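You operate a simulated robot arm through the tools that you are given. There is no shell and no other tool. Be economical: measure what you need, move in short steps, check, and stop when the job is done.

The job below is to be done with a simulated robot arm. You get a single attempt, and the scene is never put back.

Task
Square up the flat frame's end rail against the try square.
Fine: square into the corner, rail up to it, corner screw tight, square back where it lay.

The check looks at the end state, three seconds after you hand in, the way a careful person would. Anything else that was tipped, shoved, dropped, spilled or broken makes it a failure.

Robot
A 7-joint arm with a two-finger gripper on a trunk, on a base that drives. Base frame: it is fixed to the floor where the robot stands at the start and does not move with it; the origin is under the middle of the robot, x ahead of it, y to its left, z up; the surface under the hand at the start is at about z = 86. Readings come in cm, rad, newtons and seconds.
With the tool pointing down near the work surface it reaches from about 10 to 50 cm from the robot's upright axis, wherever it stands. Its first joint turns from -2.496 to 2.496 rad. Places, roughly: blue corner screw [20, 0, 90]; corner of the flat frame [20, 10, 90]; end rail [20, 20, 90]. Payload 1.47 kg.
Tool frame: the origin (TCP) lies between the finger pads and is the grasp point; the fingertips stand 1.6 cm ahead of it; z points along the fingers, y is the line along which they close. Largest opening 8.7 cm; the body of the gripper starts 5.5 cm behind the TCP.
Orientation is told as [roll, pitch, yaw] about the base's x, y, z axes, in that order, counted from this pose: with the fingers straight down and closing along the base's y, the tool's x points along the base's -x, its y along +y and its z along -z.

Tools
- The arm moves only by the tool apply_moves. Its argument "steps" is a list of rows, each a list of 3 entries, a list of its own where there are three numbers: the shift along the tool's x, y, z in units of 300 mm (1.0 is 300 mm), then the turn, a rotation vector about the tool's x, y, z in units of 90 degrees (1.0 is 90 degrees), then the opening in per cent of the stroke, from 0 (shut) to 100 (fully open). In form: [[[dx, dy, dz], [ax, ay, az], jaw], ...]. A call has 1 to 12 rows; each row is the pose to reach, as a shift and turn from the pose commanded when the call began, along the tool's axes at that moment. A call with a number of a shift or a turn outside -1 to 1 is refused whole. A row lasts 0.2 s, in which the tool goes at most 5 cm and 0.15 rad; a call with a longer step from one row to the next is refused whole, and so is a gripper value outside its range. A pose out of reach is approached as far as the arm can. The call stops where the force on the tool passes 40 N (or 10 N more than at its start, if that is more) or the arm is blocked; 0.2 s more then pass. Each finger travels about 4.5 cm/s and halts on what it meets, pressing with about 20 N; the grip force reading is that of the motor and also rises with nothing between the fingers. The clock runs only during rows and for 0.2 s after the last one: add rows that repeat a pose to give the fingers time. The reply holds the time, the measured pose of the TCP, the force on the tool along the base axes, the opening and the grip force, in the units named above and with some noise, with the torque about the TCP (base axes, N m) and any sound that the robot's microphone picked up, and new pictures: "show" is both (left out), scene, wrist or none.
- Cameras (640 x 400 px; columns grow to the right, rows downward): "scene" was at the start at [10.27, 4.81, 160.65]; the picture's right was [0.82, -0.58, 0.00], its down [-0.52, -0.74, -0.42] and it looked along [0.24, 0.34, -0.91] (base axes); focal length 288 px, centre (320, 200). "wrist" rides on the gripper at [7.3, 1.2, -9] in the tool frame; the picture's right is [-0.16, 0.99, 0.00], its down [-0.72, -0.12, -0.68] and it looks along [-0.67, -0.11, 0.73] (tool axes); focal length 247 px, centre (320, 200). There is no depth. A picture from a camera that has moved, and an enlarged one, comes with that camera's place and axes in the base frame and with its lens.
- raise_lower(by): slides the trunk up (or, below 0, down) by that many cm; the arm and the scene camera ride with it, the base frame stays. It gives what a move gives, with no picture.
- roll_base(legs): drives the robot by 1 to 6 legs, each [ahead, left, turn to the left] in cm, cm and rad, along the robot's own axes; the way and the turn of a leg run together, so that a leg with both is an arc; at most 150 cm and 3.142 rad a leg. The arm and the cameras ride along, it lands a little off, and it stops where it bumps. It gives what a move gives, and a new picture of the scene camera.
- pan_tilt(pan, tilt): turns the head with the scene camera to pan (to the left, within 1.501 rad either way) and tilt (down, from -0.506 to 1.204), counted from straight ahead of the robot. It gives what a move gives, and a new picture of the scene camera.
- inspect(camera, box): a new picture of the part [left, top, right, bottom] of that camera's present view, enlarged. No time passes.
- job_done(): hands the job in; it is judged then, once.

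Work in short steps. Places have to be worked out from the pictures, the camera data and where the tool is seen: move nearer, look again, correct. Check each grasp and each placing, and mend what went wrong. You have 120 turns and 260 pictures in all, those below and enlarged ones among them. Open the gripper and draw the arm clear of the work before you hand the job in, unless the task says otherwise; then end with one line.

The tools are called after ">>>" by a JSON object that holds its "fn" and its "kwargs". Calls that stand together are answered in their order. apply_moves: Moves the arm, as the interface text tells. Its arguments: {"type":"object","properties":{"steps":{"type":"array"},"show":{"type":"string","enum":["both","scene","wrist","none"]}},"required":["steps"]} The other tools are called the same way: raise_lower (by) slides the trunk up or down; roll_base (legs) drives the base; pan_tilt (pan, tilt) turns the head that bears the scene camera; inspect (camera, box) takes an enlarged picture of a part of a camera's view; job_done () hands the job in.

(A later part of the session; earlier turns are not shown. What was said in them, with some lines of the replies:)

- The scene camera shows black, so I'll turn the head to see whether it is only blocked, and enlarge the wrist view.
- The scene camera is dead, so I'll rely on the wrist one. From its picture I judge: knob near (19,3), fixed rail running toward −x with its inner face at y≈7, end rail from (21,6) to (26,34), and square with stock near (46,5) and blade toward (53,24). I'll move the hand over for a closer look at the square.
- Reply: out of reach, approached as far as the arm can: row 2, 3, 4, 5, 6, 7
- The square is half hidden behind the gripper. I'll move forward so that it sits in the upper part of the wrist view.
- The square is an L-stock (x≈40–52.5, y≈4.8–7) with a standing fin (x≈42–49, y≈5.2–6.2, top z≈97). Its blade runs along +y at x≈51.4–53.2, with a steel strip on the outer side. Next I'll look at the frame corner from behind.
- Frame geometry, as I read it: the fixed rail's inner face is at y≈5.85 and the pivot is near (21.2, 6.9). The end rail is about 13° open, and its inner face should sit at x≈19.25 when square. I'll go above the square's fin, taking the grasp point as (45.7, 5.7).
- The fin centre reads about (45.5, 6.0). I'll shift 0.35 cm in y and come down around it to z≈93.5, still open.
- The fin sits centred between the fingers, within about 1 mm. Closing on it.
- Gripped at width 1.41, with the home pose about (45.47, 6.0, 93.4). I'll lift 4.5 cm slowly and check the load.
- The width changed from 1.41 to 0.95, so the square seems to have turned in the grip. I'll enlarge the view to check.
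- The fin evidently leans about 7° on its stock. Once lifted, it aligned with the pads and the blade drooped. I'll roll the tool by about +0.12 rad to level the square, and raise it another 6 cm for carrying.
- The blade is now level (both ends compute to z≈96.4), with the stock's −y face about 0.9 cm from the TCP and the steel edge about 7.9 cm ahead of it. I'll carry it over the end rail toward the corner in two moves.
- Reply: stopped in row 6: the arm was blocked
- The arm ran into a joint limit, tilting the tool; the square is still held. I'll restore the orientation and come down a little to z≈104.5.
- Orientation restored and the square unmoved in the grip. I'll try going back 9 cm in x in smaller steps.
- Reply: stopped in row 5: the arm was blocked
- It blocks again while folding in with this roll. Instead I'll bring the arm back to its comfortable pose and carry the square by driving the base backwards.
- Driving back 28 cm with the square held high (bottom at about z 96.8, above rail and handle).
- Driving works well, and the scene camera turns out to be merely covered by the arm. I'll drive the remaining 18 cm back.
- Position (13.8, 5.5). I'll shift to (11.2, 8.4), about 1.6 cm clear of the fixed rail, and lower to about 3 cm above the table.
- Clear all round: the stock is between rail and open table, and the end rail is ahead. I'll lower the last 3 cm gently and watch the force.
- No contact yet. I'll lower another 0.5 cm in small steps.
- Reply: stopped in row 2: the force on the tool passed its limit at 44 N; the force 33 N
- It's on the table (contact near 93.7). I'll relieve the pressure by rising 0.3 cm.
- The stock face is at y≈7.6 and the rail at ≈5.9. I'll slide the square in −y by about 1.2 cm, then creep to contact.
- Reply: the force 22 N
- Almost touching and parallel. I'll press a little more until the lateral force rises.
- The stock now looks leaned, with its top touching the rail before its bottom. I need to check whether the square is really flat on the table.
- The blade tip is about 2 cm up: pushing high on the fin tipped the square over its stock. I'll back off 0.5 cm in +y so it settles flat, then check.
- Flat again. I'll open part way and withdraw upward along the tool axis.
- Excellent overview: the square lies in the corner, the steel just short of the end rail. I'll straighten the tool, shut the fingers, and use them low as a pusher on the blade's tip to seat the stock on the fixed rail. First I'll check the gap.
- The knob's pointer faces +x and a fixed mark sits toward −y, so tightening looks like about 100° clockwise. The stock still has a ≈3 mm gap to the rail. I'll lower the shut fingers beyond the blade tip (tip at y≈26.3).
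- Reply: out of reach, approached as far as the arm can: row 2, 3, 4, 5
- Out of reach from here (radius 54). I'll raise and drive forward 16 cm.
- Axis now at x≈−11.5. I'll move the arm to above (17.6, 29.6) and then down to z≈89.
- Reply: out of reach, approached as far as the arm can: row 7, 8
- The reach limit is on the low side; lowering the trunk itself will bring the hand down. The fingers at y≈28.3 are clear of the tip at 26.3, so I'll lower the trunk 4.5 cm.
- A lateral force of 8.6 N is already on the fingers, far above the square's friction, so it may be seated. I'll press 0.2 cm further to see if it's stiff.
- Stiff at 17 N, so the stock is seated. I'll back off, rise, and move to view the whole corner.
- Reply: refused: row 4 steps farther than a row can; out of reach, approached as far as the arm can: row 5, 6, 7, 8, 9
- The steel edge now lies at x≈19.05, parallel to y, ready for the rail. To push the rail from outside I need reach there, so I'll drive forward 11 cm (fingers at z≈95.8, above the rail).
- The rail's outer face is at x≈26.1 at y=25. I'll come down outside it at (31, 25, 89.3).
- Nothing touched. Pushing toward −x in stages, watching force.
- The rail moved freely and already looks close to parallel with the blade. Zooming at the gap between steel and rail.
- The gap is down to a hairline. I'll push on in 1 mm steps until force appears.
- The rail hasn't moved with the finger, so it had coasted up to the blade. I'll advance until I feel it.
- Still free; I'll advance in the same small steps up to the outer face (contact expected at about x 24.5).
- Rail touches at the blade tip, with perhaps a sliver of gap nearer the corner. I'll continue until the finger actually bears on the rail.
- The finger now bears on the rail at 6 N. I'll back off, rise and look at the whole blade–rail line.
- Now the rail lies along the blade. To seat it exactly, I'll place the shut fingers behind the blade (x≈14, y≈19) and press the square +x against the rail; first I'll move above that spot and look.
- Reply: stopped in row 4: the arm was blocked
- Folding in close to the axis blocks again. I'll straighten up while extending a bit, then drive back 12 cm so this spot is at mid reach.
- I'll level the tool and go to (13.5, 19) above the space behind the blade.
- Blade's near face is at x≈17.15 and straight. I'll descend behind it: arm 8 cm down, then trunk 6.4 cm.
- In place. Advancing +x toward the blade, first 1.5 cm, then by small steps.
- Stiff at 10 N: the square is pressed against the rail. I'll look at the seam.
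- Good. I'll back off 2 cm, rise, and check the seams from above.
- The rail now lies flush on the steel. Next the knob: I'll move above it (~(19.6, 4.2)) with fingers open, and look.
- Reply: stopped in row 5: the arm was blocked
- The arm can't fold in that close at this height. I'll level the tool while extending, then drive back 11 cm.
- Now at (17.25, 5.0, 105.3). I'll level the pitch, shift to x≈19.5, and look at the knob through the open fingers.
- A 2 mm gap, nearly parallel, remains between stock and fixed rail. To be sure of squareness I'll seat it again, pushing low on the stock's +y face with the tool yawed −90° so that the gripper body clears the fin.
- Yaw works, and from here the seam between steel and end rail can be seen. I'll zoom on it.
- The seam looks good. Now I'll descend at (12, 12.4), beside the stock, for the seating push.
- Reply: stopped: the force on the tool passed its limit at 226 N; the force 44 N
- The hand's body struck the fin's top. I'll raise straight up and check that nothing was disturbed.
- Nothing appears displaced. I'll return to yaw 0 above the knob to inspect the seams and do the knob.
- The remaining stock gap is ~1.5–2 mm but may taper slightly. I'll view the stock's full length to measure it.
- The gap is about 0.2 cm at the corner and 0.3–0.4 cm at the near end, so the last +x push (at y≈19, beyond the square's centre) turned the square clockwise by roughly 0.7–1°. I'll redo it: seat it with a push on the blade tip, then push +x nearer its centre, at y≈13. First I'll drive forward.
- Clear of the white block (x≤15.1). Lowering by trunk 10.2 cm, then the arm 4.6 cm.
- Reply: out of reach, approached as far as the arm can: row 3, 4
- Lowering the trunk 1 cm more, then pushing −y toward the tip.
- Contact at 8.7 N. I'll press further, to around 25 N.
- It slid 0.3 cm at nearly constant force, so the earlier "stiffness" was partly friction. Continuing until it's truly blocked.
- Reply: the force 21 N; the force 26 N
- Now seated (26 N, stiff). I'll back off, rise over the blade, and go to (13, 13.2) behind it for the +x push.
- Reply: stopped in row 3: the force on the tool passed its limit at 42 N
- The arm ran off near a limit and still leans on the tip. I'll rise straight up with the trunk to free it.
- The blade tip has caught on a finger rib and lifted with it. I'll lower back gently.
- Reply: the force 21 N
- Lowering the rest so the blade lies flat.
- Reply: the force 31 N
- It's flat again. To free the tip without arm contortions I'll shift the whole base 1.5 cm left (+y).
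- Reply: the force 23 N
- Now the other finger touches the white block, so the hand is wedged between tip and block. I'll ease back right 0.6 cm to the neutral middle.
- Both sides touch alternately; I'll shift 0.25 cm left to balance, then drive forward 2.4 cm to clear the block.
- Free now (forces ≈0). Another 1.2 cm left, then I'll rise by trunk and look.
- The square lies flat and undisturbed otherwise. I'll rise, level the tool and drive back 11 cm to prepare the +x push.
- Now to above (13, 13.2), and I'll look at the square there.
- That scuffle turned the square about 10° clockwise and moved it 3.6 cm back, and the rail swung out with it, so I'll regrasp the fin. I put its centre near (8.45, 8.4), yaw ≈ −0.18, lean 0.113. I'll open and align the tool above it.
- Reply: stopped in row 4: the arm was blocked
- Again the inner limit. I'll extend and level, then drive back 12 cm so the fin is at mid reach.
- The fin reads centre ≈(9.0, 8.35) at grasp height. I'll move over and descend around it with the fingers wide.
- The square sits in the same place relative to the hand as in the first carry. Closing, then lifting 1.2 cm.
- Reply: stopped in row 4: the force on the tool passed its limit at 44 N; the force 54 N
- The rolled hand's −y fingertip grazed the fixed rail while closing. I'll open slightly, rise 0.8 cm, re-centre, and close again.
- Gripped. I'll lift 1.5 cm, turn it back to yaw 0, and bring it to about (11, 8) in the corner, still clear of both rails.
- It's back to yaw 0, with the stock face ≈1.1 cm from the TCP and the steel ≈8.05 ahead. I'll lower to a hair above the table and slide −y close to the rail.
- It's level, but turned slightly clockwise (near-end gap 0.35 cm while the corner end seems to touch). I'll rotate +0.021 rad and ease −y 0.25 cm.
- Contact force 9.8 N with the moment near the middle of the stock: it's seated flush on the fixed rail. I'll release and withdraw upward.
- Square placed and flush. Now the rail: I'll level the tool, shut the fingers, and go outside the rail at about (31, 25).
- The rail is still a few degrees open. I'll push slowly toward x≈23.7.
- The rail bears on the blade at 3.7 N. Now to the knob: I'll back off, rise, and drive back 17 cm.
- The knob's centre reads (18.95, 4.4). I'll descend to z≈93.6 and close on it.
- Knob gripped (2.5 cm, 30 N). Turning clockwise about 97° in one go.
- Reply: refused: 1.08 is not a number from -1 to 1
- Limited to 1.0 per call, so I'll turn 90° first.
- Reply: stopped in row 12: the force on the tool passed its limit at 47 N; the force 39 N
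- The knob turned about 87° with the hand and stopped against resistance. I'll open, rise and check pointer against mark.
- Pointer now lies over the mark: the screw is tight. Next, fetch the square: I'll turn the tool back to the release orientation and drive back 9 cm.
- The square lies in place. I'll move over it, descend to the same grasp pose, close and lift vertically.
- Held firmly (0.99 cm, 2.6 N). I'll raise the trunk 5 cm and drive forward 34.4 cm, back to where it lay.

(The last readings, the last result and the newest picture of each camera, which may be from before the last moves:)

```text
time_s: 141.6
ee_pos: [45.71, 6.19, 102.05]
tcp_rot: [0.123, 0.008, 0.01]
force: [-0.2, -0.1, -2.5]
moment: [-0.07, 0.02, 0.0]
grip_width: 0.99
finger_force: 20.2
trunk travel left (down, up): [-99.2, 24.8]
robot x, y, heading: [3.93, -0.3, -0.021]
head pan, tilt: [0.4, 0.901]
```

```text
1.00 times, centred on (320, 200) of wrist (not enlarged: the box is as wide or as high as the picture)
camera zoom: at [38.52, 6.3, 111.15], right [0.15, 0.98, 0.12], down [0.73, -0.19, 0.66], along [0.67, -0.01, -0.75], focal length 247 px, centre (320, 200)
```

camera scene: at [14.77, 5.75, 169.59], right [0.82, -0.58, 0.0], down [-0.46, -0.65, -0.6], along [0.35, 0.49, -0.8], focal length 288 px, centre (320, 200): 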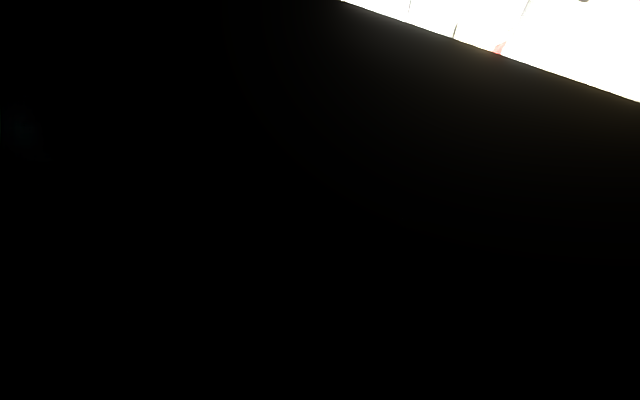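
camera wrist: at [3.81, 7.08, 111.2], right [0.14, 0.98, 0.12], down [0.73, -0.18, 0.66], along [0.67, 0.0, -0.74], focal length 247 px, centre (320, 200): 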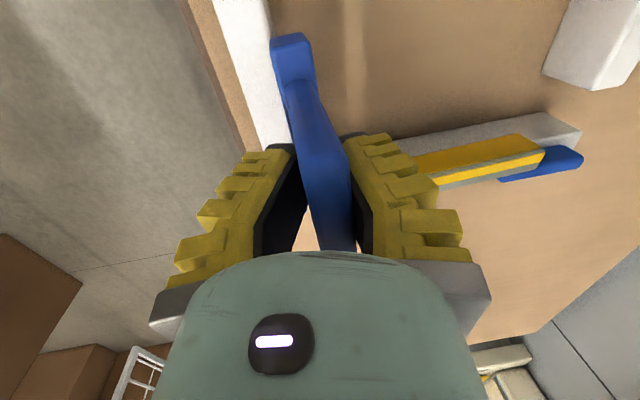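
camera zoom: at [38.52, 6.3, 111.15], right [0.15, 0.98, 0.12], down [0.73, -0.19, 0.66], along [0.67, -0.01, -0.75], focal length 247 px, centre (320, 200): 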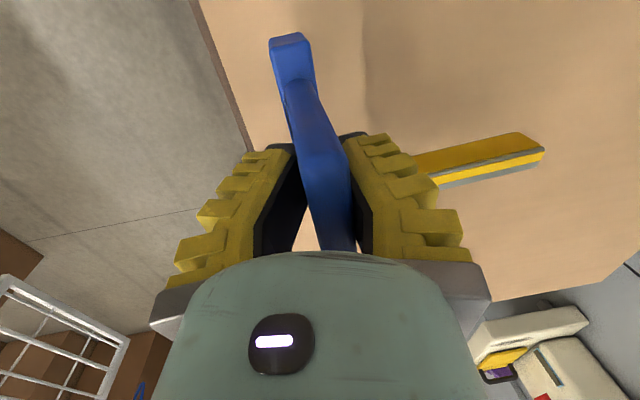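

Over the home spot. I'll lower 7.4 cm, trimming to (45.3, 5.95) and yaw 0.02.

>>> {"fn": "apply_moves", "kwargs": {"steps": [[[0.004, -0.012, 0.08], [0, 0, -0.006], 0], [[0.008, -0.024, 0.16], [0, 0, -0.006], 0], [[0.012, -0.034, 0.215], [0, 0, -0.006], 0], [[0.012, -0.037, 0.235], [0, 0, -0.006], 0], [[0.012, -0.038, 0.242], [0, 0, -0.006], 0], [[0.012, -0.038, 0.246], [0, 0, -0.006], 0], [[0.012, -0.038, 0.246], [0, 0, -0.006], 0]], "show": "wrist"}}

>>> {"fn": "inspect", "kwargs": {"camera": "wrist", "box": [200, 0, 640, 275]}}

```text
time_s: 143.2
ee_pos: [45.24, 6.01, 94.7]
tcp_rot: [0.127, 0.007, 0.019]
force: [-2.9, -1.1, 10.1]
moment: [-0.05, -0.08, 0.03]
grip_width: 1.52
finger_force: 20.9
trunk travel left (down, up): [-99.2, 24.8]
robot x, y, heading: [3.7, -0.31, -0.017]
head pan, tilt: [0.4, 0.901]
camera wrist: at [38.11, 5.99, 103.69], right [0.14, 0.98, 0.12], down [0.73, -0.19, 0.66], along [0.67, 0.0, -0.74], focal length 247 px, centre (320, 200)
```

wrist: 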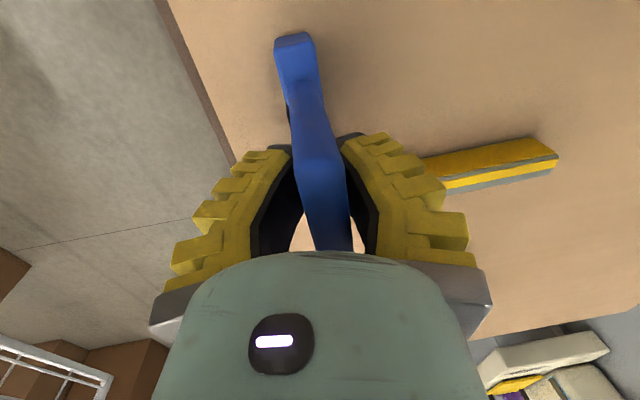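

```text
1.45 times, centred on (420, 138) of wrist
camera zoom: at [38.11, 5.99, 103.69], right [0.14, 0.98, 0.12], down [0.73, -0.19, 0.66], along [0.67, 0.0, -0.74], focal length 359 px, centre (174, 291)
```

zoom: 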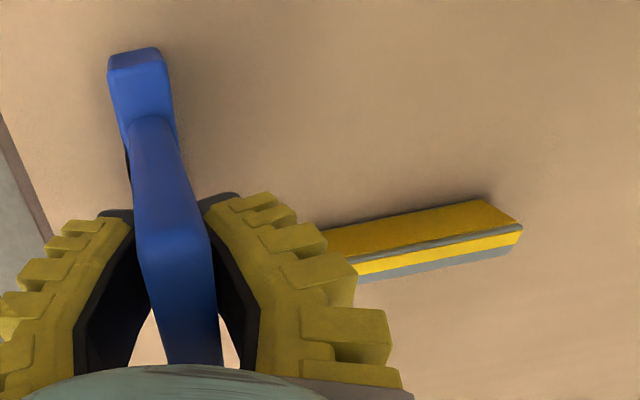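

It's down; tip and stock compute to within ~0.4 cm of their original places. I'll release, withdraw upward, level the tool, and look.

>>> {"fn": "apply_moves", "kwargs": {"steps": [[[0, 0, 0], [0, 0, 0], 25], [[0, 0, 0], [0, 0, 0], 50], [[0, 0, 0], [0, 0, 0], 60], [[0, 0, -0.12], [0, 0, 0], 60], [[0, 0, -0.26], [0, 0, 0], 60], [[0, 0, -0.36], [0.04, 0, 0.006], 70], [[0, 0.04, -0.37], [0.08, 0, 0.012], 80], [[0, 0.04, -0.37], [0.08, 0, 0.012], 80]], "show": "wrist"}}

>>> {"fn": "inspect", "kwargs": {"camera": "wrist", "box": [240, 0, 560, 200]}}

```text
time_s: 145.0
ee_pos: [45.32, 5.89, 105.87]
tcp_rot: [-0.003, 0.006, 0.002]
force: [-0.4, -0.8, 0.2]
moment: [-0.01, -0.02, -0.02]
grip_width: 7.34
finger_force: 2.3
trunk travel left (down, up): [-99.2, 24.8]
robot x, y, heading: [3.53, 0.02, -0.016]
head pan, tilt: [0.4, 0.901]
camera wrist: at [38.07, 7.05, 114.84], right [0.16, 0.99, 0.0], down [0.73, -0.11, 0.68], along [0.67, -0.11, -0.74], focal length 247 px, centre (320, 200)
```

wrist: 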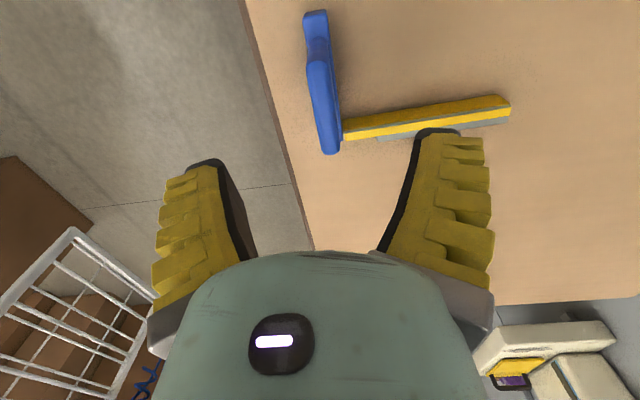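

```text
2.00 times, centred on (400, 100) of wrist
camera zoom: at [38.07, 7.05, 114.84], right [0.16, 0.99, 0.0], down [0.73, -0.11, 0.68], along [0.67, -0.11, -0.74], focal length 494 px, centre (160, 400)
```

zoom: 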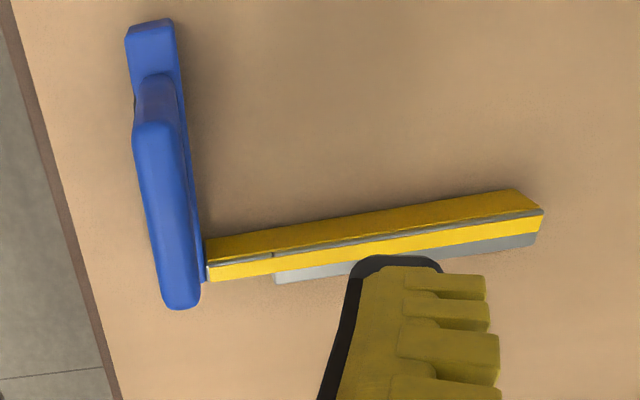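

The square is back as it lay. I'll drive back 26 cm for a final check of the corner, the rail and the knob.

>>> {"fn": "roll_base", "kwargs": {"legs": [[-27, 0, 0]]}}

>>> {"fn": "inspect", "kwargs": {"camera": "wrist", "box": [240, 0, 640, 250]}}

>>> {"fn": "inspect", "kwargs": {"camera": "wrist", "box": [260, 50, 420, 150]}}

```text
time_s: 146.9
ee_pos: [18.45, 6.31, 105.87]
tcp_rot: [-0.002, 0.005, 0.004]
force: [-0.5, -0.6, 0.5]
moment: [-0.03, -0.01, 0.0]
grip_width: 7.29
finger_force: 2.3
trunk travel left (down, up): [-99.2, 24.8]
robot x, y, heading: [-23.05, 0.09, -0.015]
head pan, tilt: [0.4, 0.901]
camera scene: at [-12.0, 6.22, 164.57], right [0.82, -0.58, 0.0], down [-0.46, -0.65, -0.6], along [0.35, 0.49, -0.8], focal length 288 px, centre (320, 200)
```

scene: 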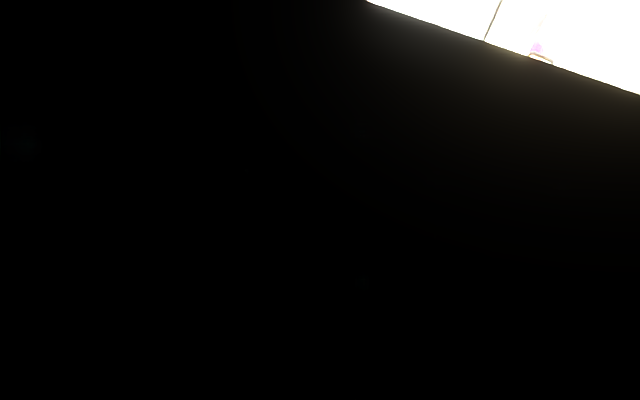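

```text
1.60 times, centred on (440, 125) of wrist
camera zoom: at [11.32, 7.54, 114.83], right [0.16, 0.99, 0.0], down [0.73, -0.11, 0.68], along [0.67, -0.11, -0.74], focal length 395 px, centre (128, 320)
```

zoom: 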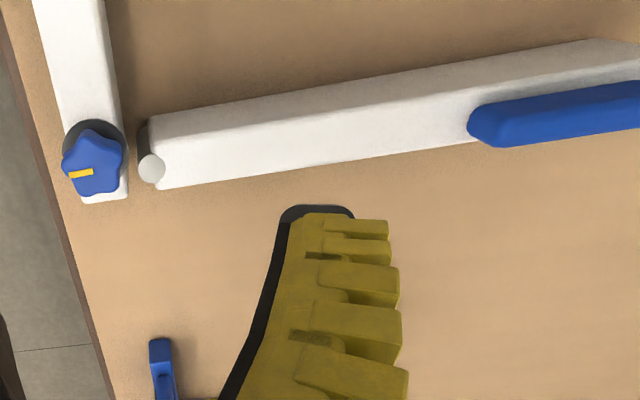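

```text
4.00 times, centred on (340, 100) of wrist
camera zoom: at [11.32, 7.54, 114.83], right [0.16, 0.99, 0.0], down [0.73, -0.11, 0.68], along [0.67, -0.11, -0.74], focal length 988 px, centre (240, 600)
```

zoom: 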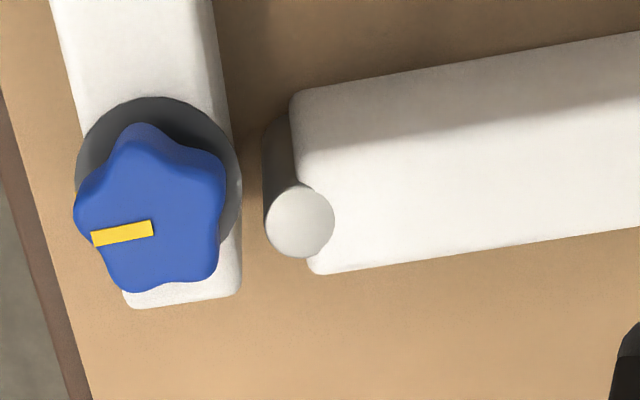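

The rail is square to within measuring error (its inner face is at x≈19.2 near the corner and 19.3 at the far end). The knob pointer lies over the mark, the square is back in place, and the arm is open and clear. Handing in.

>>> {"fn": "job_done", "kwargs": {}}

```text
The job is handed in.
```

I handed the job in: the end rail is squared to the fixed rail within measuring error, the corner screw was turned until its pointer reached the mark, and the try square is back within about 0.4 cm of where it lay. Along the way the hand struck the square's fin, and later snagged the blade and pressed on the white block. I re-seated the square and saw no damage or displacement, but I checked the block only in passing camera views.
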